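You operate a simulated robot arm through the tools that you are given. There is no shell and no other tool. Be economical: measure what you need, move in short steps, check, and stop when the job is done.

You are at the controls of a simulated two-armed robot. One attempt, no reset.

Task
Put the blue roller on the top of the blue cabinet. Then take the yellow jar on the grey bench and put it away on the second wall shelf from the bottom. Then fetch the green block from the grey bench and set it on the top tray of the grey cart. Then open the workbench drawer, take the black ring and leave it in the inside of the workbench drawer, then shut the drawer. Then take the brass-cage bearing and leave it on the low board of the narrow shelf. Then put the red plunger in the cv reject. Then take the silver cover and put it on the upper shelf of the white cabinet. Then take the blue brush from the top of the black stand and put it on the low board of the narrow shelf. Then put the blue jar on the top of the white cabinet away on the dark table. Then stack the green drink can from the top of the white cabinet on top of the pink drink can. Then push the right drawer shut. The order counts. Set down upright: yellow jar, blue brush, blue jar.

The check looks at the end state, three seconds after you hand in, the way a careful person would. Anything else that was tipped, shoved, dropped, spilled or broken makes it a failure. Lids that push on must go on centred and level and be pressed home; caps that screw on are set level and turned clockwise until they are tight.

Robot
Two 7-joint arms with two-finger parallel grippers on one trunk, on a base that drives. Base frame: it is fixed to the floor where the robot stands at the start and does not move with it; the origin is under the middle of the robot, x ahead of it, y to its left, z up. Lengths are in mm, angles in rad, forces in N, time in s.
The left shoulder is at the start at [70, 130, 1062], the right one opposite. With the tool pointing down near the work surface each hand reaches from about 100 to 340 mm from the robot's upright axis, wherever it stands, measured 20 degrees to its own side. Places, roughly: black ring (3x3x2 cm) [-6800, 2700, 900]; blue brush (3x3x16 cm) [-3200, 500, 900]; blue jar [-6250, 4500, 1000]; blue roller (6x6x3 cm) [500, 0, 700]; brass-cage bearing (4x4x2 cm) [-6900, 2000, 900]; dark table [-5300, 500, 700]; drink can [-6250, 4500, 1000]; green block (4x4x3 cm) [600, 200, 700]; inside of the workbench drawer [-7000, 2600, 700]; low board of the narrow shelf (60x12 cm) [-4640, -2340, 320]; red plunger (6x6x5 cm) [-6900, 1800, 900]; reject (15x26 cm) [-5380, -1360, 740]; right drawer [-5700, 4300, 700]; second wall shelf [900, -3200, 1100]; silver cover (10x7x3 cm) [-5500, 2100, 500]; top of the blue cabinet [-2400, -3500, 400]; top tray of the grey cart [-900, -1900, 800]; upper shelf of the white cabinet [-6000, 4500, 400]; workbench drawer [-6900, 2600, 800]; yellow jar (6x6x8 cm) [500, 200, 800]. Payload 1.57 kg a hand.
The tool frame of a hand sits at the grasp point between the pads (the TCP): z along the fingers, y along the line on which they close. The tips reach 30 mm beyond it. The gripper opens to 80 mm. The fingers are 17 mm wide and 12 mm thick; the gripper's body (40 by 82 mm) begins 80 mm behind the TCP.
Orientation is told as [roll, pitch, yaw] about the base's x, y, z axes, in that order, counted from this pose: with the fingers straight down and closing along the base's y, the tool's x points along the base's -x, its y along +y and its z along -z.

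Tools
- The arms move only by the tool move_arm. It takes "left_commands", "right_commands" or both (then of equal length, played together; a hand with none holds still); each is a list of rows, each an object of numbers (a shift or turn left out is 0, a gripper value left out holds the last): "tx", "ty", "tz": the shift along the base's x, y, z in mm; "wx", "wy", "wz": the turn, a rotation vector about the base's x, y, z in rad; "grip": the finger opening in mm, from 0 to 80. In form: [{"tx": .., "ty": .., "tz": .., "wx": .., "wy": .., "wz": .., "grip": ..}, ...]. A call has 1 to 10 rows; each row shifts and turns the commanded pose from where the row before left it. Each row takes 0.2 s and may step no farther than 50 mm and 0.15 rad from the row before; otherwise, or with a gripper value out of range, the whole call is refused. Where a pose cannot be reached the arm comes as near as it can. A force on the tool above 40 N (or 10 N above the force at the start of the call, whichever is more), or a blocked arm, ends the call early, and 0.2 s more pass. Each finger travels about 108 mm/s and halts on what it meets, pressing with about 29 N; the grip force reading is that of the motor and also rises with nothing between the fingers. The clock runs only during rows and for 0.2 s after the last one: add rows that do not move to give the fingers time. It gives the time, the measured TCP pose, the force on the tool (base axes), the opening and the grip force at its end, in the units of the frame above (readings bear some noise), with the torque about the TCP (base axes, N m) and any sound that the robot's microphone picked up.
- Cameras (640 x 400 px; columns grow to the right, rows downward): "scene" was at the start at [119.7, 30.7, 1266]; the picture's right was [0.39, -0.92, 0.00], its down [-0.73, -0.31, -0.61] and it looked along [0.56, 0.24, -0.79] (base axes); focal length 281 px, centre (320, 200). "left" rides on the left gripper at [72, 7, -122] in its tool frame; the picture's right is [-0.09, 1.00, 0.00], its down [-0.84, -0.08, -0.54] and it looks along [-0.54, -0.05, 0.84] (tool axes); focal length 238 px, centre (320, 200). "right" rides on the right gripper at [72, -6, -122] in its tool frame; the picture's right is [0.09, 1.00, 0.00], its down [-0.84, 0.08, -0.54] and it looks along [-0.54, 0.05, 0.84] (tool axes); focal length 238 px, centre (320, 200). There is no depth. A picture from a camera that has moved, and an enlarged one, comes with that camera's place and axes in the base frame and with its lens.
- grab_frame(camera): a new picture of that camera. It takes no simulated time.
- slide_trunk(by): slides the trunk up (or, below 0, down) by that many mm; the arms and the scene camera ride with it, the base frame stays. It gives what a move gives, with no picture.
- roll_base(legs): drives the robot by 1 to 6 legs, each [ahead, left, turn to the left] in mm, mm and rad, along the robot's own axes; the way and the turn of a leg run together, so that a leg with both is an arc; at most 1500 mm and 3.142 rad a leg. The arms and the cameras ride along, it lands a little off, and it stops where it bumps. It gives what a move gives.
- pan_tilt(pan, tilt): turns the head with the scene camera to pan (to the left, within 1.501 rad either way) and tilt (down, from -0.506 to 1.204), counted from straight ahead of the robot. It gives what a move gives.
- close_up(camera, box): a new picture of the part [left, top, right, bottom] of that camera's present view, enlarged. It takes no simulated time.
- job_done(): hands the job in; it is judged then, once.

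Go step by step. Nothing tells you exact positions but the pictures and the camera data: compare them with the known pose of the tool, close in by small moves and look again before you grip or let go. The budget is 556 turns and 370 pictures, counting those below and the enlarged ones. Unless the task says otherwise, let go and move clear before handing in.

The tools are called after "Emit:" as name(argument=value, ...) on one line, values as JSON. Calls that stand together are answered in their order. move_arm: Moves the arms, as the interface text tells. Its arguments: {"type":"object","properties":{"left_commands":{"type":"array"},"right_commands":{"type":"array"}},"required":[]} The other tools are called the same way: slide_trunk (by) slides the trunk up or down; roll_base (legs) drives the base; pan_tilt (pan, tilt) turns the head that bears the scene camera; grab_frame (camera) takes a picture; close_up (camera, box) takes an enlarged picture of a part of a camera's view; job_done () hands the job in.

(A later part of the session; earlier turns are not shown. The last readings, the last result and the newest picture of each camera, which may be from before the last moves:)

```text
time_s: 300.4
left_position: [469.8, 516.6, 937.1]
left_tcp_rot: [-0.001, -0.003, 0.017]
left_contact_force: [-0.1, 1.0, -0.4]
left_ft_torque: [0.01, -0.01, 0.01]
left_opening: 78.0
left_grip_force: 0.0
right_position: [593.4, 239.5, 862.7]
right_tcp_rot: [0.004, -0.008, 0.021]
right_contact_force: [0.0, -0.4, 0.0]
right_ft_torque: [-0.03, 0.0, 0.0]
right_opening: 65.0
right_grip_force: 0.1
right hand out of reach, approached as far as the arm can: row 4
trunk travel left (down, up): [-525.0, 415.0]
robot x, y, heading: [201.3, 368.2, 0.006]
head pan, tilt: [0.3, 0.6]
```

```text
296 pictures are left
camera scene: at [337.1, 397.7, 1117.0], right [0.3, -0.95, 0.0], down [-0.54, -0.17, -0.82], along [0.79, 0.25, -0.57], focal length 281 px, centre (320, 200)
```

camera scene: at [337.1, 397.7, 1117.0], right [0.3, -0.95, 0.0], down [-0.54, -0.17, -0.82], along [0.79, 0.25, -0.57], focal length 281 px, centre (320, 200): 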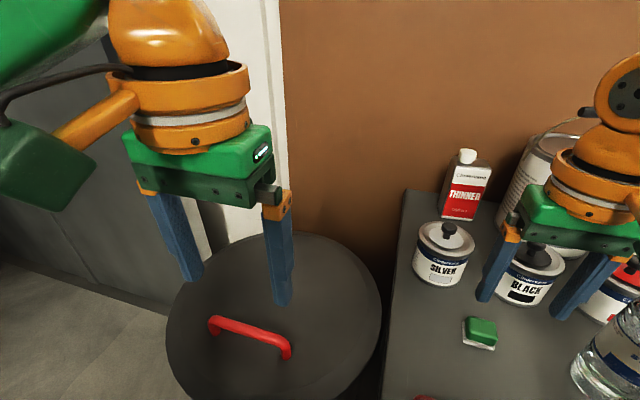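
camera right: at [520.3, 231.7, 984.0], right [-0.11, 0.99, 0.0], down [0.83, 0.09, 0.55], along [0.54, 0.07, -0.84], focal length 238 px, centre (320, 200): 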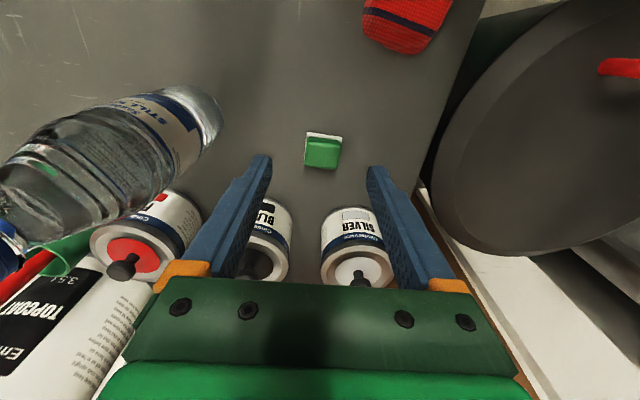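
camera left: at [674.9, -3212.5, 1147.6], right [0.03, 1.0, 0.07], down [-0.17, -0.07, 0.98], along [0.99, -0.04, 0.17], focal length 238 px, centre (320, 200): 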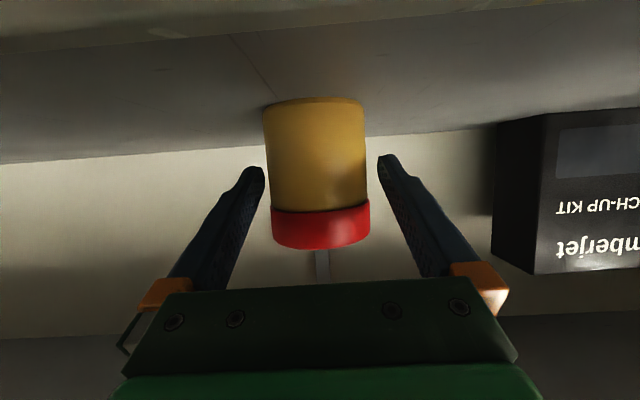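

The block is at about (615, 249). Lowering the right hand over it.

Emit:
move_arm(right_commands=[{"tx": 11, "ty": 5, "tz": -30}, {"tx": 11, "ty": 5, "tz": -30}, {"tz": -25}, {}])

Emit:
grab_frame(camera="right")

```text
time_s: 301.4
left_position: [470.3, 516.8, 937.3]
left_tcp_rot: [0.001, -0.003, 0.017]
left_contact_force: [0.0, 0.4, 0.1]
left_ft_torque: [0.01, -0.01, 0.0]
left_opening: 78.1
left_grip_force: 0.1
right_position: [614.5, 249.7, 776.7]
right_tcp_rot: [0.003, -0.007, 0.021]
right_contact_force: [-0.2, -0.5, 0.5]
right_ft_torque: [-0.01, -0.02, 0.02]
right_opening: 65.3
right_grip_force: 0.1
trunk travel left (down, up): [-525.0, 415.0]
robot x, y, heading: [203.9, 370.1, 0.003]
head pan, tilt: [0.3, 0.6]
```

```text
295 pictures are left
camera right: at [541.7, 241.3, 898.8], right [-0.11, 0.99, 0.0], down [0.83, 0.09, 0.55], along [0.54, 0.06, -0.84], focal length 238 px, centre (320, 200)
```

right: 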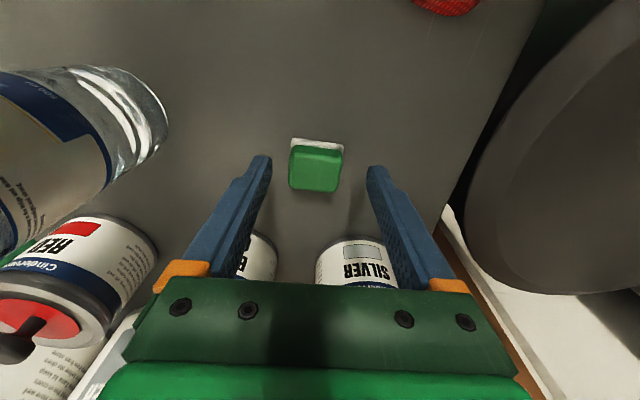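

Emit:
move_arm(right_commands=[{"tx": 2, "ty": -2, "tz": -12}, {"tz": -10}, {"grip": 50}, {"grip": 40}, {"grip": 30}, {"grip": 30}, {}])

Emit:
grab_frame(camera="right")

```text
time_s: 303.0
left_position: [471.0, 516.7, 938.2]
left_tcp_rot: [-0.001, -0.003, 0.017]
left_contact_force: [-0.2, -0.6, 0.2]
left_ft_torque: [-0.01, 0.03, -0.04]
left_opening: 78.0
left_grip_force: 0.0
right_position: [616.5, 245.9, 754.8]
right_tcp_rot: [0.004, -0.007, 0.023]
right_contact_force: [0.0, 0.6, 0.3]
right_ft_torque: [-0.01, -0.01, 0.01]
right_opening: 39.2
right_grip_force: 28.9
trunk travel left (down, up): [-525.0, 415.0]
robot x, y, heading: [204.1, 368.4, 0.006]
head pan, tilt: [0.3, 0.6]
```

```text
294 pictures are left
camera right: at [544.0, 238.9, 877.5], right [-0.11, 0.99, 0.0], down [0.83, 0.09, 0.55], along [0.54, 0.06, -0.84], focal length 238 px, centre (320, 200)
```

right: 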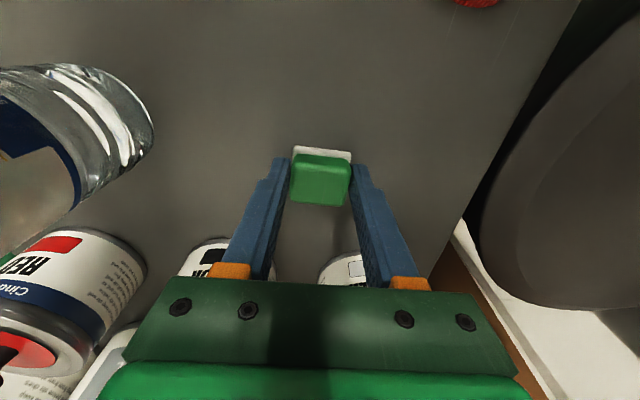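

Block gripped. I'll lift with the trunk, back off, and go to the cart's +x side.

Emit:
slide_trunk(by=220)

Emit:
roll_base(legs=[[-350, 0, 0], [0, 0, -1.57], [1400, 0, 0], [650, 0, 0]])

Emit:
pan_tilt(pan=-1.4, tilt=0.7)

Emit:
grab_frame(camera="scene")

```text
time_s: 305.4
left_position: [470.3, 516.3, 1157.4]
left_tcp_rot: [0.0, -0.002, 0.016]
left_contact_force: [0.0, -0.2, -0.7]
left_ft_torque: [-0.01, 0.0, 0.0]
left_opening: 77.9
left_grip_force: 0.1
right_position: [616.5, 246.4, 976.2]
right_tcp_rot: [0.005, -0.007, 0.021]
right_contact_force: [-0.1, -0.3, -0.2]
right_ft_torque: [0.0, -0.06, 0.01]
right_opening: 38.4
right_grip_force: 28.7
trunk travel left (down, up): [-745.0, 195.0]
robot x, y, heading: [199.9, 373.3, 0.007]
head pan, tilt: [0.3, 0.6]
```

```text
time_s: 321.3
left_position: [-40.4, -1955.9, 1157.5]
left_tcp_rot: [0.001, -0.004, -1.58]
left_contact_force: [-0.4, -0.1, -0.1]
left_ft_torque: [0.04, 0.01, -0.01]
left_opening: 77.9
left_grip_force: 0.1
right_position: [-314.4, -2094.9, 976.7]
right_tcp_rot: [0.004, -0.009, -1.575]
right_contact_force: [1.4, 0.2, 0.3]
right_ft_torque: [0.0, 0.03, 0.03]
right_opening: 38.5
right_grip_force: 28.8
trunk travel left (down, up): [-745.0, 195.0]
robot x, y, heading: [-180.7, -1683.0, -1.59]
head pan, tilt: [0.3, 0.6]
```

```text
time_s: 323.0
left_position: [-40.9, -1956.6, 1157.5]
left_tcp_rot: [0.001, -0.003, -1.58]
left_contact_force: [-0.2, 0.4, 0.1]
left_ft_torque: [0.01, 0.0, 0.0]
left_opening: 78.1
left_grip_force: 0.1
right_position: [-314.2, -2095.6, 975.8]
right_tcp_rot: [0.005, -0.008, -1.576]
right_contact_force: [0.9, -0.5, 0.4]
right_ft_torque: [0.05, -0.01, 0.0]
right_opening: 38.5
right_grip_force: 28.8
trunk travel left (down, up): [-745.0, 195.0]
robot x, y, heading: [-182.6, -1685.2, -1.588]
head pan, tilt: [-1.4, 0.7]
```

```text
293 pictures are left
camera scene: at [-264.7, -1745.7, 1328.4], right [-0.15, 0.99, 0.0], down [0.64, 0.1, -0.76], along [-0.76, -0.12, -0.64], focal length 281 px, centre (320, 200)
```

scene: 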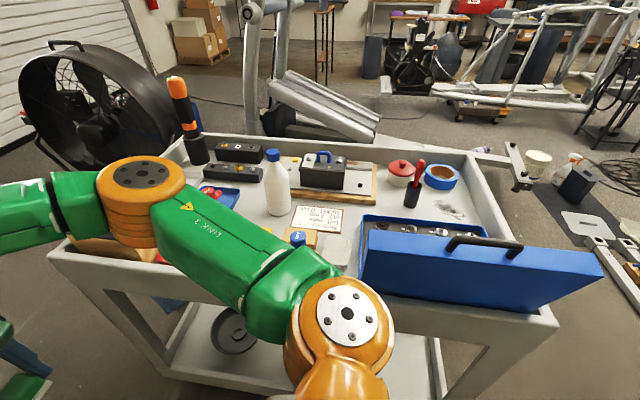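

I'll step away from the cart a bit and turn to face it for a clear view of the free spots.

Emit:
roll_base(legs=[[0, 150, 0], [0, 0, -1.55]])

Emit:
pan_tilt(pan=0, tilt=0.7)

Emit:
grab_frame(camera="scene")

```text
time_s: 328.2
left_position: [-301.5, -1831.5, 1157.1]
left_tcp_rot: [0.001, -0.004, -3.13]
left_contact_force: [-0.2, 0.3, 0.2]
left_ft_torque: [0.03, -0.02, 0.0]
left_opening: 78.0
left_grip_force: 0.0
right_position: [-445.3, -1562.0, 976.3]
right_tcp_rot: [0.005, -0.006, -3.125]
right_contact_force: [0.2, 0.2, -0.1]
right_ft_torque: [0.01, 0.02, 0.01]
right_opening: 38.6
right_grip_force: 29.1
trunk travel left (down, up): [-745.0, 195.0]
robot x, y, heading: [-32.5, -1686.4, 3.142]
head pan, tilt: [-1.4, 0.7]
```

```text
time_s: 329.7
left_position: [-303.3, -1832.7, 1158.5]
left_tcp_rot: [0.0, -0.004, -3.131]
left_contact_force: [0.7, 0.1, -0.5]
left_ft_torque: [-0.01, 0.03, 0.01]
left_opening: 77.7
left_grip_force: 0.1
right_position: [-447.4, -1561.6, 975.6]
right_tcp_rot: [0.004, -0.007, -3.127]
right_contact_force: [-0.2, 0.2, 0.0]
right_ft_torque: [0.0, 0.0, -0.01]
right_opening: 38.8
right_grip_force: 28.8
trunk travel left (down, up): [-745.0, 195.0]
robot x, y, heading: [-32.6, -1686.1, 3.137]
head pan, tilt: [0.0, 0.7]
```

```text
292 pictures are left
camera scene: at [-165.9, -1685.5, 1328.4], right [0.0, 1.0, 0.0], down [0.64, 0.0, -0.76], along [-0.76, 0.0, -0.64], focal length 281 px, centre (320, 200)
```

scene: 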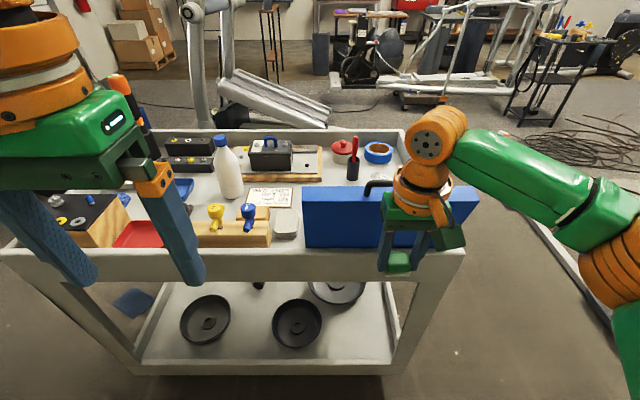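

The free patch is at the cart's north end, around (-900, -1470), between the case, the tape and the pot. I'll approach from the north, facing -y.

Emit:
roll_base(legs=[[0, -720, 0], [0, 0, 1.57], [0, -750, 0]])

Emit:
grab_frame(camera="scene")

Emit:
grab_frame(camera="right")

```text
time_s: 341.1
left_position: [-635.8, -1233.8, 1157.8]
left_tcp_rot: [-0.002, -0.003, -1.568]
left_contact_force: [0.2, 0.9, -0.1]
left_ft_torque: [-0.03, 0.03, 0.0]
left_opening: 77.8
left_grip_force: 0.0
right_position: [-908.8, -1375.5, 976.2]
right_tcp_rot: [0.003, -0.005, -1.563]
right_contact_force: [-0.7, 0.1, -0.1]
right_ft_torque: [0.02, -0.01, -0.02]
right_opening: 38.7
right_grip_force: 29.1
trunk travel left (down, up): [-745.0, 195.0]
robot x, y, heading: [-779.4, -965.4, -1.575]
head pan, tilt: [0.0, 0.7]
```

```text
291 pictures are left
camera scene: at [-779.5, -1096.2, 1328.4], right [-1.0, 0.01, 0.0], down [0.0, 0.64, -0.76], along [-0.01, -0.76, -0.64], focal length 281 px, centre (320, 200)
```

scene: 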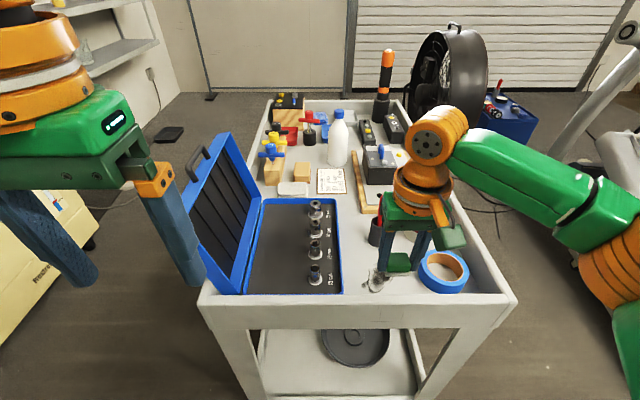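

```text
290 pictures are left
camera right: at [-915.6, -1302.1, 1097.6], right [0.99, 0.1, 0.0], down [0.08, -0.83, 0.55], along [0.06, -0.55, -0.84], focal length 238 px, centre (320, 200)
```

right: 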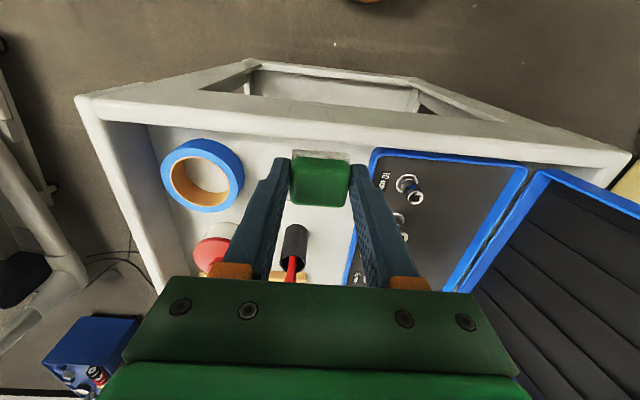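

The free patch lies between the tape (x≈-1000) and the case (x≈-835), in front of the pot. Target about (-918, -1458).

Emit:
roll_base(legs=[[82, -8, 0]])

Emit:
slide_trunk(by=-85)

Emit:
grab_frame(camera="right")

Emit:
grab_frame(camera="scene")

```text
time_s: 342.2
left_position: [-645.7, -1310.7, 1158.2]
left_tcp_rot: [-0.001, -0.007, -1.566]
left_contact_force: [-1.0, -0.1, 0.5]
left_ft_torque: [-0.01, -0.01, -0.01]
left_opening: 77.9
left_grip_force: 0.1
right_position: [-916.6, -1454.4, 977.7]
right_tcp_rot: [0.004, -0.012, -1.563]
right_contact_force: [0.2, -0.3, 0.2]
right_ft_torque: [-0.03, 0.0, -0.02]
right_opening: 38.6
right_grip_force: 28.6
trunk travel left (down, up): [-745.0, 195.0]
robot x, y, heading: [-788.0, -1040.8, -1.579]
head pan, tilt: [0.0, 0.7]
```

```text
time_s: 343.4
left_position: [-646.2, -1314.4, 1072.1]
left_tcp_rot: [-0.001, -0.004, -1.568]
left_contact_force: [-0.3, -0.1, -0.1]
left_ft_torque: [-0.03, 0.01, 0.01]
left_opening: 78.1
left_grip_force: 0.0
right_position: [-918.1, -1457.7, 891.0]
right_tcp_rot: [0.002, -0.007, -1.563]
right_contact_force: [-0.6, 0.5, -0.4]
right_ft_torque: [-0.04, 0.0, -0.04]
right_opening: 38.5
right_grip_force: 28.6
trunk travel left (down, up): [-660.0, 280.0]
robot x, y, heading: [-786.8, -1046.4, -1.578]
head pan, tilt: [0.0, 0.7]
```

```text
289 pictures are left
camera right: at [-924.9, -1383.3, 1012.5], right [0.99, 0.1, 0.0], down [0.08, -0.83, 0.55], along [0.06, -0.55, -0.84], focal length 238 px, centre (320, 200)
```

right: 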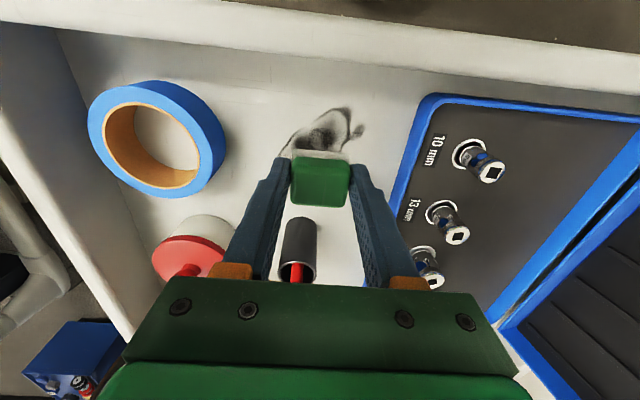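

```text
288 pictures are left
camera scene: at [-789.0, -1177.5, 1243.4], right [-1.0, 0.01, 0.0], down [0.01, 0.64, -0.76], along [-0.01, -0.76, -0.64], focal length 281 px, centre (320, 200)
```

scene: 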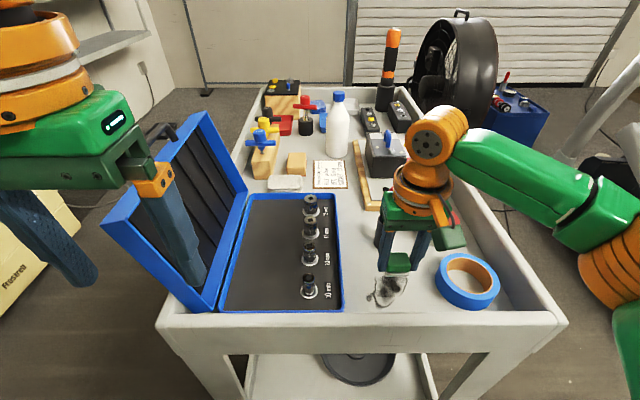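

Well aligned. Lowering the right hand until the block touches the tray.

Emit:
move_arm(right_commands=[{"ty": 6, "tz": -20}, {"tz": -10}, {"tz": -6}, {"tz": -5}, {"tz": -4}, {"tz": -4}, {"tz": -4}, {"tz": -4}, {"tz": -4}, {}])

Emit:
grab_frame(camera="right")

```text
time_s: 345.6
left_position: [-645.4, -1314.6, 1072.6]
left_tcp_rot: [0.001, -0.004, -1.568]
left_contact_force: [-0.8, 0.5, -0.3]
left_ft_torque: [0.05, 0.0, 0.01]
left_opening: 78.1
left_grip_force: 0.1
right_position: [-917.7, -1451.7, 828.8]
right_tcp_rot: [0.005, -0.007, -1.562]
right_contact_force: [0.7, 0.1, 0.8]
right_ft_torque: [0.0, 0.01, 0.01]
right_opening: 38.4
right_grip_force: 28.9
trunk travel left (down, up): [-660.0, 280.0]
robot x, y, heading: [-785.9, -1044.3, -1.577]
head pan, tilt: [0.0, 0.7]
```

```text
287 pictures are left
camera right: at [-925.3, -1377.4, 951.2], right [0.99, 0.1, 0.0], down [0.08, -0.83, 0.55], along [0.06, -0.55, -0.84], focal length 238 px, centre (320, 200)
```

right: 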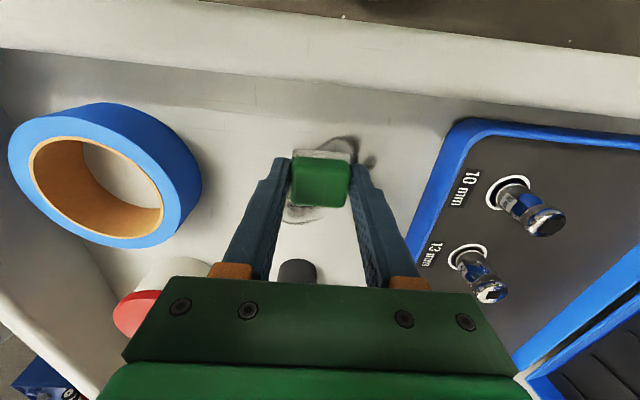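

Emit:
move_arm(right_commands=[{"tz": -4}, {"tz": -4}, {"tz": -4}, {"tz": -4}, {"tz": -4}, {"tz": -4}, {"tz": -4}, {"tz": -4}, {}])

Emit:
grab_frame(camera="right")

```text
time_s: 346.9
left_position: [-644.7, -1309.2, 1073.0]
left_tcp_rot: [-0.001, -0.009, -1.568]
left_contact_force: [-0.3, 0.1, 0.5]
left_ft_torque: [-0.01, -0.04, -0.05]
left_opening: 78.1
left_grip_force: 0.0
right_position: [-916.9, -1449.5, 813.9]
right_tcp_rot: [0.003, -0.019, -1.564]
right_contact_force: [-1.0, 3.9, 18.2]
right_ft_torque: [0.28, 0.04, -0.04]
right_opening: 38.6
right_grip_force: 29.0
trunk travel left (down, up): [-660.0, 280.0]
robot x, y, heading: [-784.5, -1043.0, -1.575]
head pan, tilt: [0.0, 0.7]
stopped in row 6 (right hand): the force on the tool passed its limit at 45 N (the readings are from after the stop); the commanded pose is now the measured one
```

```text
286 pictures are left
camera right: at [-924.7, -1373.7, 934.9], right [0.99, 0.1, 0.0], down [0.08, -0.83, 0.56], along [0.06, -0.56, -0.83], focal length 238 px, centre (320, 200)
```

right: 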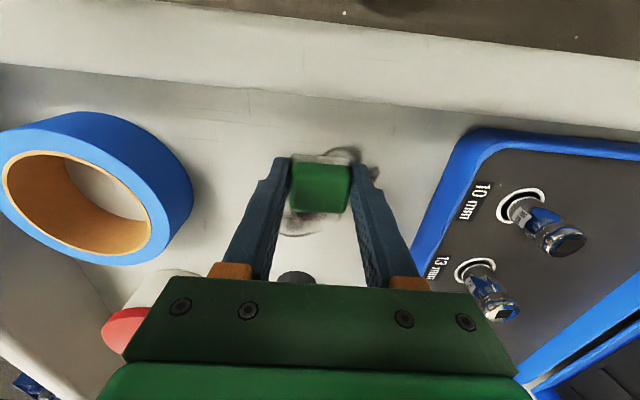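

Contact at TCP z≈814. I'll ease up, open, and lift straight away.

Emit:
move_arm(right_commands=[{"tz": 1}, {"grip": 46}, {"grip": 54}, {}, {"tz": 15}, {"tz": 30}, {"tz": 40}, {"tz": 40}, {}])

Emit:
grab_frame(camera="right")

```text
time_s: 348.9
left_position: [-645.0, -1316.9, 1071.6]
left_tcp_rot: [0.0, -0.002, -1.566]
left_contact_force: [-0.3, 0.3, -0.4]
left_ft_torque: [-0.01, 0.0, 0.02]
left_opening: 78.1
left_grip_force: 0.0
right_position: [-918.2, -1452.9, 936.7]
right_tcp_rot: [0.004, -0.013, -1.564]
right_contact_force: [-0.2, -0.6, 0.1]
right_ft_torque: [0.05, -0.01, 0.01]
right_opening: 53.9
right_grip_force: 0.0
trunk travel left (down, up): [-660.0, 280.0]
robot x, y, heading: [-789.5, -1043.8, -1.584]
head pan, tilt: [0.0, 0.7]
```

```text
285 pictures are left
camera right: at [-926.3, -1379.0, 1059.0], right [0.99, 0.1, 0.0], down [0.08, -0.83, 0.55], along [0.06, -0.55, -0.83], focal length 238 px, centre (320, 200)
```

right: 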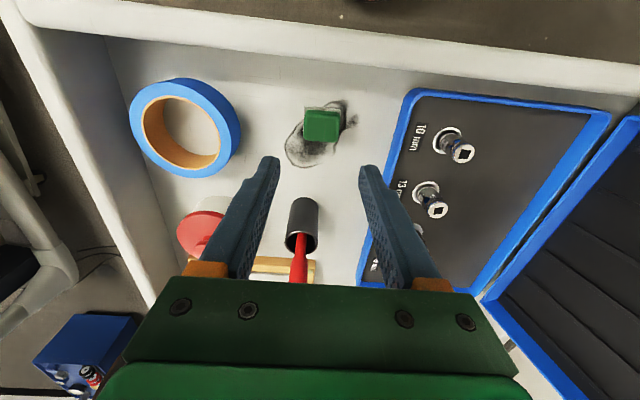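

Block placed. Next is the workbench far west. I'll go around the pedals to the corridor and head west.

Emit:
roll_base(legs=[[-100, 0, 0], [0, 500, 0], [-1180, 0, 0], [0, 0, -1.56], [1300, 0, 0], [750, 20, 0]])

Emit:
pan_tilt(pan=-0.5, tilt=0.5)

Emit:
grab_frame(camera="scene")

```text
time_s: 371.7
left_position: [-2606.3, 0.8, 1072.3]
left_tcp_rot: [0.001, -0.004, -3.106]
left_contact_force: [-0.7, -0.6, -0.6]
left_ft_torque: [0.02, 0.0, 0.02]
left_opening: 77.8
left_grip_force: 0.1
right_position: [-2753.5, 269.1, 938.0]
right_tcp_rot: [0.002, -0.016, -3.098]
right_contact_force: [-0.2, 0.5, -0.1]
right_ft_torque: [0.02, 0.02, 0.03]
right_opening: 54.1
right_grip_force: 0.0
trunk travel left (down, up): [-660.0, 280.0]
robot x, y, heading: [-2340.9, 150.9, -3.117]
head pan, tilt: [0.0, 0.7]
```

```text
time_s: 372.7
left_position: [-2606.4, 1.8, 1071.9]
left_tcp_rot: [-0.001, -0.003, -3.103]
left_contact_force: [0.8, 0.2, 0.1]
left_ft_torque: [0.03, -0.03, 0.0]
left_opening: 77.9
left_grip_force: 0.1
right_position: [-2754.1, 269.1, 936.3]
right_tcp_rot: [0.005, -0.014, -3.1]
right_contact_force: [0.2, -0.5, 0.8]
right_ft_torque: [-0.03, -0.02, 0.01]
right_opening: 54.0
right_grip_force: 0.1
trunk travel left (down, up): [-660.0, 280.0]
robot x, y, heading: [-2339.3, 153.1, -3.113]
head pan, tilt: [-0.499, 0.499]
```

```text
284 pictures are left
camera scene: at [-2471.1, 195.2, 1261.1], right [0.45, 0.89, 0.0], down [0.43, -0.22, -0.88], along [-0.78, 0.4, -0.48], focal length 281 px, centre (320, 200)
```

scene: 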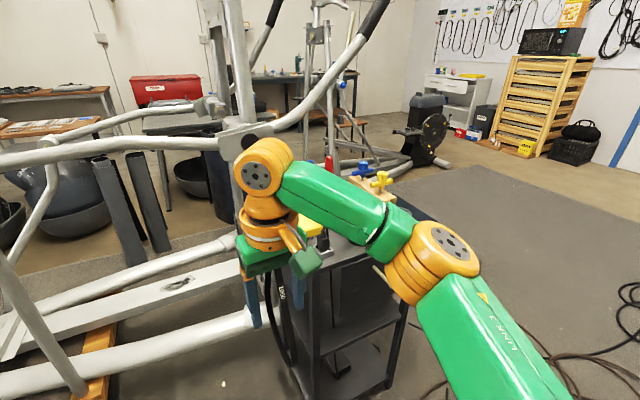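

There's open floor to the north-west past the black stand. I'll sidestep north and look west.

Emit:
roll_base(legs=[[0, -1250, 0]])

Emit:
pan_tilt(pan=0, tilt=0.4)

Emit:
grab_frame(camera="scene")

```text
time_s: 379.0
left_position: [-2640.8, 1254.9, 1072.2]
left_tcp_rot: [0.001, -0.004, -3.101]
left_contact_force: [0.1, -0.1, -0.8]
left_ft_torque: [0.02, 0.01, 0.0]
left_opening: 77.9
left_grip_force: 0.0
right_position: [-2788.8, 1523.2, 937.1]
right_tcp_rot: [0.002, -0.015, -3.096]
right_contact_force: [0.4, -0.7, 0.4]
right_ft_torque: [-0.03, 0.01, 0.0]
right_opening: 54.1
right_grip_force: 0.1
trunk travel left (down, up): [-660.0, 280.0]
robot x, y, heading: [-2375.2, 1403.7, -3.118]
head pan, tilt: [-0.499, 0.499]
```

```text
time_s: 379.9
left_position: [-2639.9, 1253.7, 1072.3]
left_tcp_rot: [-0.001, -0.005, -3.102]
left_contact_force: [0.5, 0.2, -0.8]
left_ft_torque: [0.0, 0.0, 0.02]
left_opening: 78.3
left_grip_force: 0.0
right_position: [-2788.7, 1522.8, 937.4]
right_tcp_rot: [0.003, -0.014, -3.098]
right_contact_force: [0.3, 0.0, 0.8]
right_ft_torque: [0.01, -0.04, 0.04]
right_opening: 54.1
right_grip_force: 0.1
trunk travel left (down, up): [-660.0, 280.0]
robot x, y, heading: [-2376.2, 1411.4, -3.113]
head pan, tilt: [0.0, 0.4]
```

```text
283 pictures are left
camera scene: at [-2516.5, 1405.3, 1270.2], right [-0.03, 1.0, 0.0], down [0.39, 0.01, -0.92], along [-0.92, -0.02, -0.39], focal length 281 px, centre (320, 200)
```

scene: 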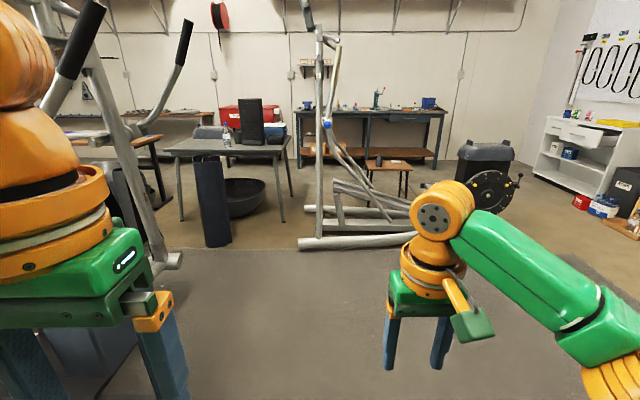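

The workbench is at x≈-6870 beyond an elliptical (from (-4545,1275) to (-5427,3400)). The north way around it looks wide. I'll go diagonal to about (-4350, 3450).

Emit:
roll_base(legs=[[950, -1000, 0], [950, -1000, 0]])

Emit:
grab_frame(camera="scene")

```text
time_s: 393.3
left_position: [-4585.8, 3229.3, 1072.2]
left_tcp_rot: [0.0, -0.003, -3.124]
left_contact_force: [-0.2, 0.5, 0.6]
left_ft_torque: [-0.01, 0.03, 0.01]
left_opening: 78.2
left_grip_force: 0.1
right_position: [-4728.4, 3501.7, 937.9]
right_tcp_rot: [0.003, -0.015, -3.12]
right_contact_force: [-0.4, 0.2, -0.9]
right_ft_torque: [-0.03, 0.02, -0.02]
right_opening: 53.8
right_grip_force: 0.1
trunk travel left (down, up): [-660.0, 280.0]
robot x, y, heading: [-4321.4, 3375.3, -3.136]
head pan, tilt: [0.0, 0.4]
```

```text
282 pictures are left
camera scene: at [-4459.6, 3377.6, 1270.3], right [-0.01, 1.0, 0.0], down [0.39, 0.0, -0.92], along [-0.92, -0.01, -0.39], focal length 281 px, centre (320, 200)
```

scene: 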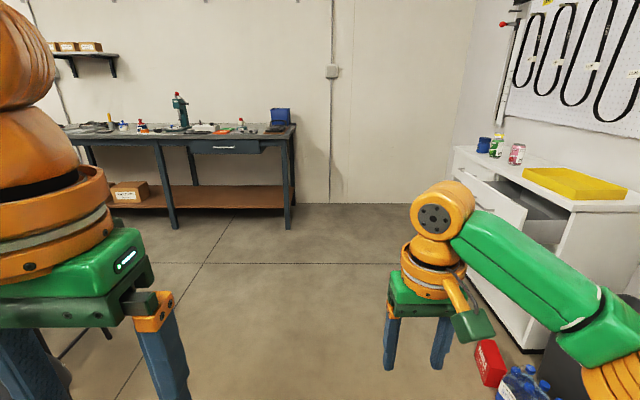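

The workbench and its drawer are in view, and the white cabinet with the open drawer on the right. I'll check the left side for the elliptical before going on.

Emit:
pan_tilt(pan=0.8, tilt=0.6)

Emit:
grab_frame(camera="scene")

```text
time_s: 394.5
left_position: [-4586.1, 3230.4, 1071.8]
left_tcp_rot: [-0.001, -0.003, -3.125]
left_contact_force: [0.4, 0.8, -0.4]
left_ft_torque: [0.02, 0.03, 0.02]
left_opening: 78.1
left_grip_force: 0.0
right_position: [-4729.2, 3501.2, 938.1]
right_tcp_rot: [0.003, -0.016, -3.12]
right_contact_force: [0.9, -0.7, -0.3]
right_ft_torque: [-0.02, -0.02, 0.03]
right_opening: 54.1
right_grip_force: 0.0
trunk travel left (down, up): [-660.0, 280.0]
robot x, y, heading: [-4318.7, 3374.6, -3.142]
head pan, tilt: [0.799, 0.6]
```

```text
281 pictures are left
camera scene: at [-4428.4, 3314.7, 1252.0], right [-0.72, 0.69, 0.0], down [0.39, 0.41, -0.83], along [-0.57, -0.6, -0.56], focal length 281 px, centre (320, 200)
```

scene: 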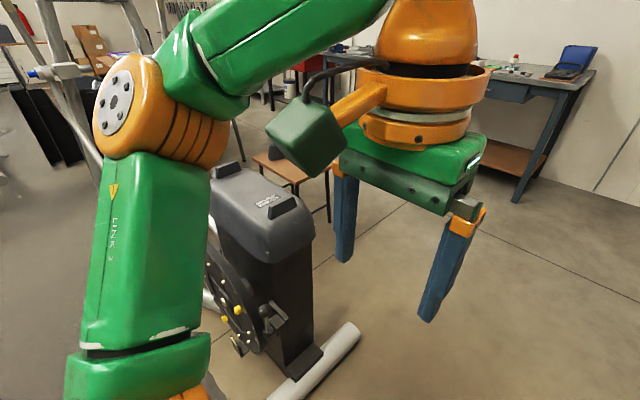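

The elliptical ends at y≈2850, so straight ahead is free. I'll drive to x≈-6170 and then sidestep to the drawer.

Emit:
roll_base(legs=[[1400, 0, 0], [420, 0, 0], [0, 620, 0]])

Emit:
pan_tilt(pan=0, tilt=0.6)

Emit:
grab_frame(camera="scene")

Emit:
grab_frame(camera="right")

```text
time_s: 406.7
left_position: [-6413.0, 2615.4, 1071.5]
left_tcp_rot: [0.0, -0.004, 3.142]
left_contact_force: [-0.2, -0.7, 0.1]
left_ft_torque: [-0.04, 0.01, -0.01]
left_opening: 78.0
left_grip_force: 0.1
right_position: [-6550.4, 2889.9, 939.1]
right_tcp_rot: [0.002, -0.013, -3.137]
right_contact_force: [0.9, 0.3, 0.5]
right_ft_torque: [0.0, -0.01, 0.02]
right_opening: 54.3
right_grip_force: 0.0
trunk travel left (down, up): [-660.0, 280.0]
robot x, y, heading: [-6144.7, 2756.2, 3.129]
head pan, tilt: [0.799, 0.6]
```

```text
time_s: 407.8
left_position: [-6412.6, 2613.1, 1071.9]
left_tcp_rot: [0.0, -0.004, 3.142]
left_contact_force: [0.3, -0.5, 0.8]
left_ft_torque: [-0.02, -0.02, 0.01]
left_opening: 77.9
left_grip_force: 0.0
right_position: [-6550.2, 2888.1, 937.7]
right_tcp_rot: [0.003, -0.013, -3.137]
right_contact_force: [0.0, -0.1, -0.1]
right_ft_torque: [0.0, -0.01, 0.0]
right_opening: 54.0
right_grip_force: 0.1
trunk travel left (down, up): [-660.0, 280.0]
robot x, y, heading: [-6144.8, 2756.1, 3.127]
head pan, tilt: [0.0, 0.6]
```

```text
280 pictures are left
camera scene: at [-6278.9, 2759.9, 1252.0], right [0.01, 1.0, 0.0], down [0.57, -0.01, -0.82], along [-0.82, 0.01, -0.57], focal length 281 px, centre (320, 200)
```

scene: 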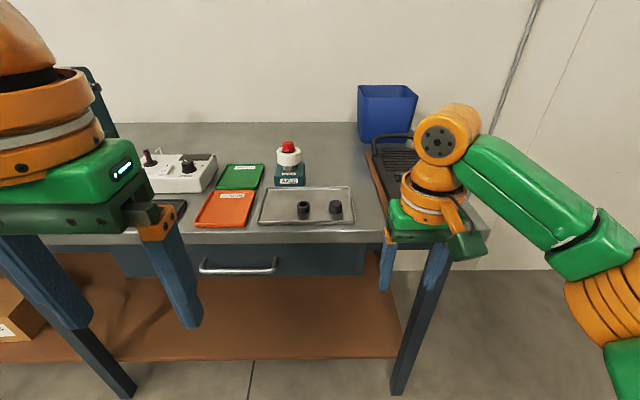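

```text
279 pictures are left
camera right: at [-6476.7, 2896.3, 1058.8], right [0.1, -1.0, 0.0], down [-0.83, -0.08, 0.55], along [-0.55, -0.06, -0.83], focal length 238 px, centre (320, 200)
```

right: 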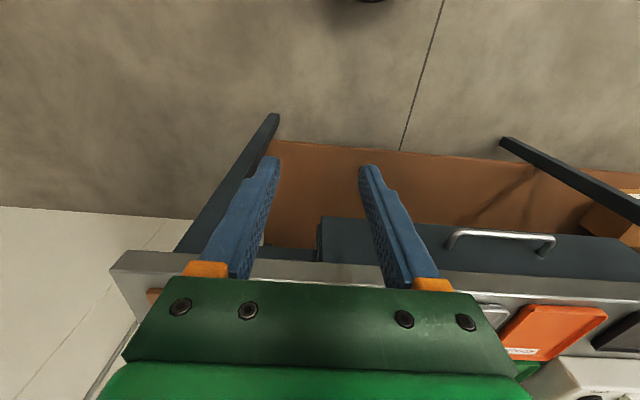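

I see two small black items on a tray above the drawer. A close-up will tell which is the ring.

Emit:
close_up(camera="scene", box=[240, 150, 400, 290])

Emit:
close_up(camera="scene", box=[100, 230, 380, 300])

```text
2.86 times, centred on (320, 220) of scene
camera zoom: at [-6278.9, 2759.9, 1252.0], right [0.01, 1.0, 0.0], down [0.57, -0.01, -0.82], along [-0.82, 0.01, -0.57], focal length 803 px, centre (320, 143)
```

zoom: 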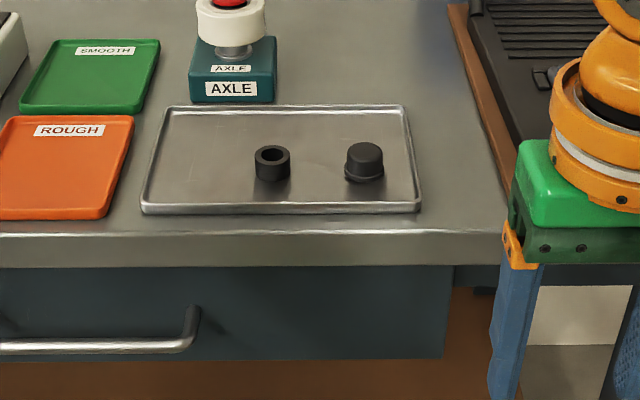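

```text
2.29 times, centred on (240, 265) of scene
camera zoom: at [-6278.9, 2759.9, 1252.0], right [0.01, 1.0, 0.0], down [0.57, -0.01, -0.82], along [-0.82, 0.01, -0.57], focal length 642 px, centre (503, 51)
```

zoom: 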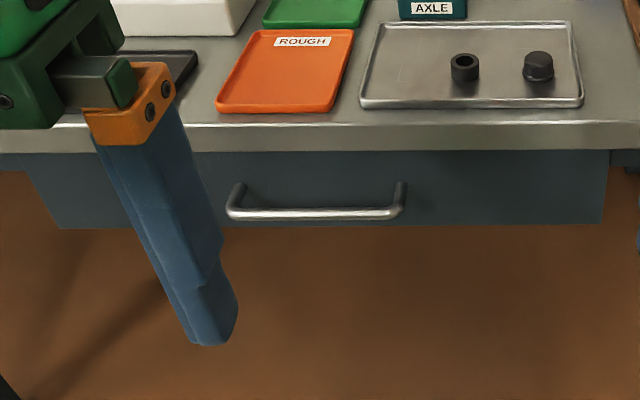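

The ring is the left one with a hole, at about (-6787, 2730). The drawer handle bar spans y 2502–2668 at x≈-6702, z≈772. I'll turn the left hand horizontal first, then roll it 90° to grip the bar.

Emit:
move_arm(left_commands=[{"tx": -13, "wy": 0.15}, {"tx": -13, "wy": 0.15}, {"tx": -13, "wy": 0.15}, {"tx": -13, "wy": 0.15}, {"tx": -13, "wy": 0.15}, {"tx": -13, "wy": 0.15}, {"tx": -13, "wy": 0.15}, {"tx": -13, "wy": 0.15}, {"tx": -13, "wy": 0.15}, {"tx": -13, "wy": 0.15}])

Emit:
move_arm(left_commands=[{"wy": 0.07}, {"wx": 0.15}, {"wx": 0.15}, {"wx": 0.15}, {"wx": 0.15}, {"wx": 0.15}, {"wx": 0.15}, {"wx": 0.15}, {"wx": 0.15}, {}])

```text
time_s: 410.0
left_position: [-6568.6, 2622.4, 1090.6]
left_tcp_rot: [0.008, -1.501, 3.133]
left_contact_force: [-1.1, -0.1, 1.3]
left_ft_torque: [0.0, -0.03, -0.06]
left_opening: 78.1
left_grip_force: 0.1
left hand out of reach, approached as far as the arm can: row 8, 9, 10
right_position: [-6550.2, 2887.6, 937.4]
right_tcp_rot: [0.004, -0.013, -3.136]
right_contact_force: [0.0, 0.1, 0.5]
right_ft_torque: [-0.02, 0.01, -0.03]
right_opening: 54.0
right_grip_force: 0.0
trunk travel left (down, up): [-660.0, 280.0]
robot x, y, heading: [-6137.8, 2755.2, 3.13]
head pan, tilt: [0.0, 0.6]
```

```text
time_s: 412.2
left_position: [-6574.2, 2624.2, 1095.6]
left_tcp_rot: [-1.572, -0.371, -1.57]
left_contact_force: [-1.5, 1.0, 0.1]
left_ft_torque: [-0.04, -0.01, -0.01]
left_opening: 77.9
left_grip_force: 0.1
left hand out of reach, approached as far as the arm can: row 1
right_position: [-6550.8, 2888.0, 937.8]
right_tcp_rot: [0.003, -0.015, -3.135]
right_contact_force: [-0.3, -0.6, 0.2]
right_ft_torque: [-0.01, -0.01, 0.03]
right_opening: 54.0
right_grip_force: 0.0
trunk travel left (down, up): [-660.0, 280.0]
robot x, y, heading: [-6141.7, 2757.3, 3.124]
head pan, tilt: [0.0, 0.6]
```

Emit:
move_arm(left_commands=[{"wx": 0.15}, {"wx": 0.15}, {"wx": 0.07}, {}, {}, {}], right_commands=[{"tz": 35, "tx": 20}, {"tz": 35, "tx": 20}, {"tz": 35, "tx": 20}, {"tz": 35, "tx": 20}, {"tz": 35, "tx": 20}, {}])

Emit:
slide_trunk(by=-310)

Emit:
grab_frame(camera="scene")

Emit:
grab_frame(camera="left")

```text
time_s: 413.6
left_position: [-6574.4, 2624.9, 1096.0]
left_tcp_rot: [-1.571, -0.001, -1.569]
left_contact_force: [-0.9, 0.2, -0.1]
left_ft_torque: [0.0, -0.01, 0.0]
left_opening: 77.8
left_grip_force: 0.1
right_position: [-6450.2, 2887.8, 1112.0]
right_tcp_rot: [0.006, -0.014, -3.136]
right_contact_force: [0.3, 0.6, 0.3]
right_ft_torque: [-0.02, 0.0, 0.03]
right_opening: 54.0
right_grip_force: 0.1
trunk travel left (down, up): [-660.0, 280.0]
robot x, y, heading: [-6138.5, 2758.3, 3.129]
head pan, tilt: [0.0, 0.6]
```

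```text
time_s: 416.7
left_position: [-6573.5, 2625.8, 786.4]
left_tcp_rot: [-1.572, -0.001, -1.57]
left_contact_force: [-0.5, 0.1, 0.8]
left_ft_torque: [-0.03, 0.01, 0.0]
left_opening: 78.3
left_grip_force: 0.1
right_position: [-6450.1, 2888.6, 802.2]
right_tcp_rot: [0.002, -0.014, -3.135]
right_contact_force: [-0.5, -0.1, 0.9]
right_ft_torque: [-0.01, -0.01, -0.03]
right_opening: 54.1
right_grip_force: 0.1
trunk travel left (down, up): [-350.0, 590.0]
robot x, y, heading: [-6143.2, 2756.6, 3.126]
head pan, tilt: [0.0, 0.6]
```

```text
276 pictures are left
camera scene: at [-6278.7, 2760.0, 942.1], right [0.01, 1.0, 0.0], down [0.56, -0.01, -0.83], along [-0.82, 0.01, -0.56], focal length 281 px, centre (320, 200)
```

scene: 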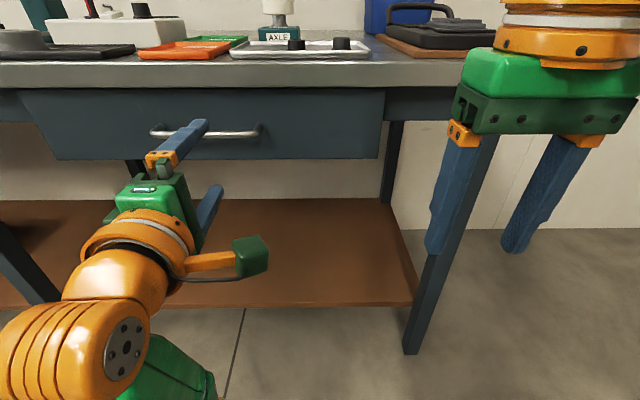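

```text
275 pictures are left
camera left: at [-6451.7, 2696.8, 777.8], right [0.0, -0.09, -1.0], down [0.54, -0.84, 0.08], along [-0.84, -0.54, 0.05], focal length 238 px, centre (320, 200)
```

left: 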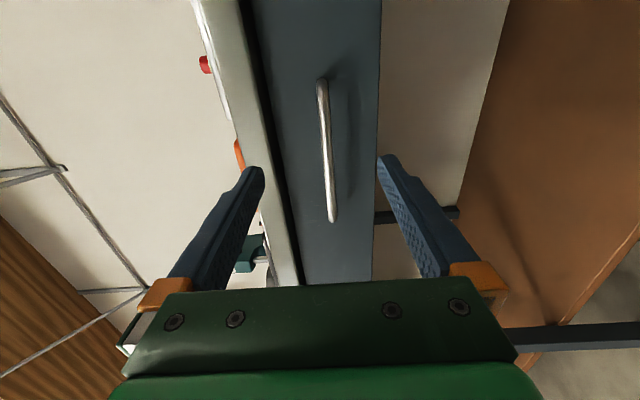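

The bar is right between the fingers at z≈779. I'll lower 7 mm, narrow the opening, shift to the bar's middle and advance.

Emit:
move_arm(left_commands=[{"tz": -4, "grip": 50}, {"tz": -3, "grip": 44}, {}])

Emit:
roll_base(legs=[[75, 35, 0]])

Emit:
grab_frame(camera="left")

Emit:
grab_frame(camera="scene")

```text
time_s: 417.5
left_position: [-6575.5, 2625.6, 778.6]
left_tcp_rot: [-1.57, -0.002, -1.569]
left_contact_force: [0.3, -0.5, 1.8]
left_ft_torque: [-0.03, -0.01, -0.01]
left_opening: 44.2
left_grip_force: 0.0
right_position: [-6449.7, 2887.6, 802.8]
right_tcp_rot: [0.003, -0.013, -3.136]
right_contact_force: [0.6, -0.3, 0.6]
right_ft_torque: [0.0, 0.0, -0.01]
right_opening: 54.0
right_grip_force: 0.1
trunk travel left (down, up): [-350.0, 590.0]
robot x, y, heading: [-6140.4, 2754.9, 3.128]
head pan, tilt: [0.0, 0.6]
```

```text
time_s: 418.6
left_position: [-6652.2, 2590.2, 778.6]
left_tcp_rot: [-1.571, -0.001, -1.569]
left_contact_force: [-0.5, 0.2, -0.3]
left_ft_torque: [0.01, -0.01, 0.04]
left_opening: 44.1
left_grip_force: 0.0
right_position: [-6526.4, 2854.3, 801.8]
right_tcp_rot: [0.003, -0.014, -3.138]
right_contact_force: [-0.2, -0.2, -0.4]
right_ft_torque: [0.02, 0.0, 0.01]
right_opening: 53.9
right_grip_force: 0.0
trunk travel left (down, up): [-350.0, 590.0]
robot x, y, heading: [-6216.8, 2724.7, 3.131]
head pan, tilt: [0.0, 0.6]
```

```text
274 pictures are left
camera left: at [-6529.8, 2662.9, 771.7], right [0.0, -0.09, -1.0], down [0.54, -0.84, 0.08], along [-0.84, -0.54, 0.05], focal length 238 px, centre (320, 200)
```

left: 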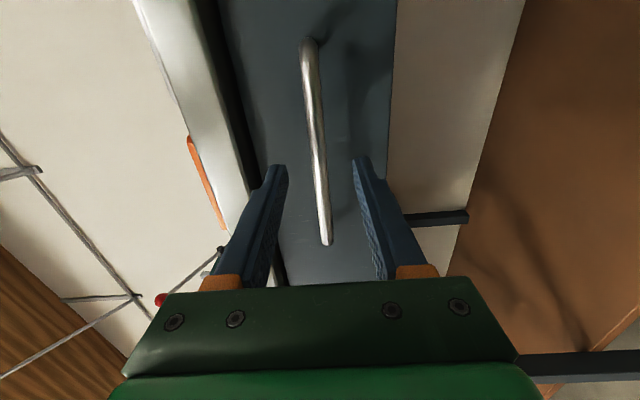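

```text
273 pictures are left
camera scene: at [-6354.7, 2725.5, 942.0], right [0.01, 1.0, 0.0], down [0.57, -0.01, -0.82], along [-0.82, 0.01, -0.57], focal length 281 px, centre (320, 200)
```

scene: 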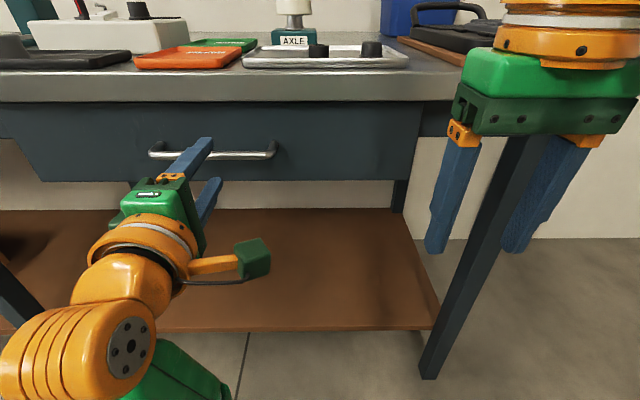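

Emit:
roll_base(legs=[[40, 0, 0]])

Emit:
grab_frame(camera="left")

```text
time_s: 419.5
left_position: [-6691.5, 2591.5, 778.6]
left_tcp_rot: [-1.569, -0.002, -1.57]
left_contact_force: [-0.2, -0.6, -0.6]
left_ft_torque: [0.0, -0.01, 0.0]
left_opening: 44.0
left_grip_force: 0.1
right_position: [-6565.2, 2853.5, 802.6]
right_tcp_rot: [0.004, -0.013, -3.14]
right_contact_force: [0.2, -1.0, -0.3]
right_ft_torque: [-0.01, -0.06, 0.02]
right_opening: 54.0
right_grip_force: 0.1
trunk travel left (down, up): [-350.0, 590.0]
robot x, y, heading: [-6251.8, 2724.9, 3.131]
head pan, tilt: [0.0, 0.6]
```

```text
272 pictures are left
camera left: at [-6569.9, 2663.5, 771.7], right [0.0, -0.09, -1.0], down [0.54, -0.84, 0.08], along [-0.84, -0.54, 0.05], focal length 238 px, centre (320, 200)
```

left: 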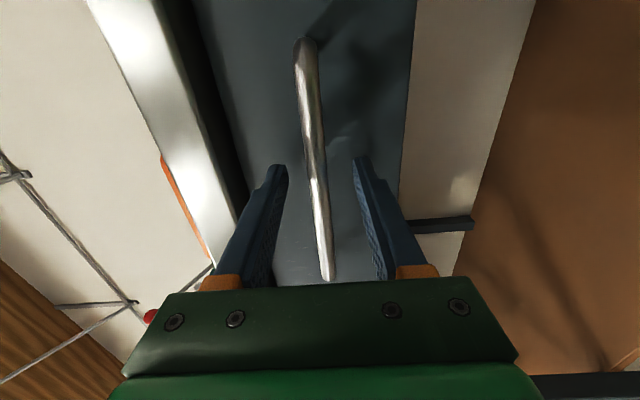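

Emit:
move_arm(left_commands=[{"grip": 30}, {"grip": 10}, {"grip": 4}, {"grip": 4}, {}])

Emit:
grab_frame(camera="left")

```text
time_s: 420.7
left_position: [-6689.6, 2591.7, 779.5]
left_tcp_rot: [-1.572, -0.002, -1.569]
left_contact_force: [-1.8, -0.5, 4.4]
left_ft_torque: [0.07, 0.02, -0.07]
left_opening: 11.8
left_grip_force: 29.5
right_position: [-6565.7, 2855.2, 803.0]
right_tcp_rot: [0.004, -0.016, -3.139]
right_contact_force: [0.1, 0.6, 0.3]
right_ft_torque: [-0.01, 0.0, -0.02]
right_opening: 54.0
right_grip_force: 0.0
trunk travel left (down, up): [-350.0, 590.0]
robot x, y, heading: [-6255.7, 2719.5, 3.132]
head pan, tilt: [0.0, 0.6]
```

```text
271 pictures are left
camera left: at [-6569.1, 2663.5, 772.2], right [0.0, -0.09, -1.0], down [0.54, -0.84, 0.08], along [-0.84, -0.54, 0.05], focal length 238 px, centre (320, 200)
```

left: 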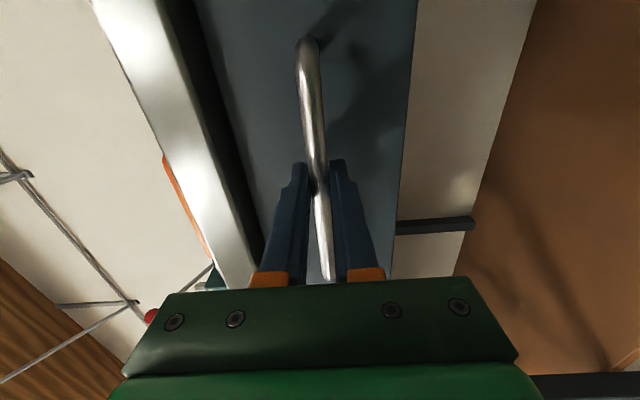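

The bar is gripped. I'll pull the drawer open by driving back 220 mm.

Emit:
roll_base(legs=[[-60, 0, 0]])

Emit:
grab_frame(camera="scene")

```text
time_s: 421.6
left_position: [-6631.4, 2591.2, 780.6]
left_tcp_rot: [-1.572, -0.003, -1.57]
left_contact_force: [-0.6, 0.9, 1.7]
left_ft_torque: [0.08, 0.02, 0.2]
left_opening: 11.6
left_grip_force: 29.3
right_position: [-6506.0, 2855.1, 803.4]
right_tcp_rot: [0.004, -0.012, -3.138]
right_contact_force: [-0.5, 0.4, -0.1]
right_ft_torque: [0.03, -0.04, -0.01]
right_opening: 54.2
right_grip_force: 0.0
trunk travel left (down, up): [-350.0, 590.0]
robot x, y, heading: [-6194.8, 2720.0, 3.131]
head pan, tilt: [0.0, 0.6]
```

```text
270 pictures are left
camera scene: at [-6334.2, 2726.0, 942.1], right [0.01, 1.0, 0.0], down [0.56, -0.01, -0.83], along [-0.83, 0.01, -0.56], focal length 281 px, centre (320, 200)
```

scene: 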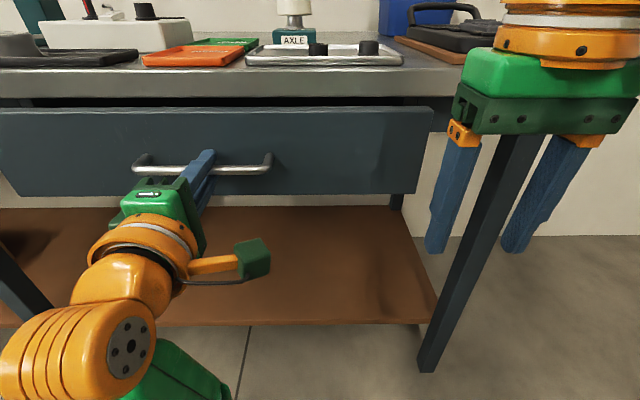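

The drawer is opening. I'll pull another 150 mm.

Emit:
roll_base(legs=[[-150, 0, 0]])

Emit:
grab_frame(camera="scene")

```text
time_s: 423.0
left_position: [-6481.1, 2592.5, 778.8]
left_tcp_rot: [-1.57, -0.004, -1.573]
left_contact_force: [-1.4, 7.8, 0.3]
left_ft_torque: [0.17, 0.01, -0.53]
left_opening: 11.8
left_grip_force: 29.0
right_position: [-6356.8, 2853.7, 802.5]
right_tcp_rot: [0.004, -0.013, -3.136]
right_contact_force: [0.3, -0.7, -0.8]
right_ft_torque: [0.01, 0.02, 0.03]
right_opening: 53.9
right_grip_force: 0.1
trunk travel left (down, up): [-350.0, 590.0]
robot x, y, heading: [-6048.1, 2724.6, 3.13]
head pan, tilt: [0.0, 0.6]
```

```text
269 pictures are left
camera scene: at [-6185.0, 2725.6, 942.0], right [0.01, 1.0, 0.0], down [0.57, -0.01, -0.82], along [-0.82, 0.01, -0.57], focal length 281 px, centre (320, 200)
```

scene: 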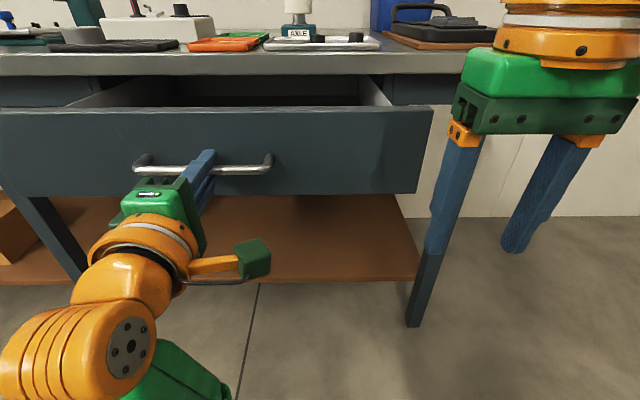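

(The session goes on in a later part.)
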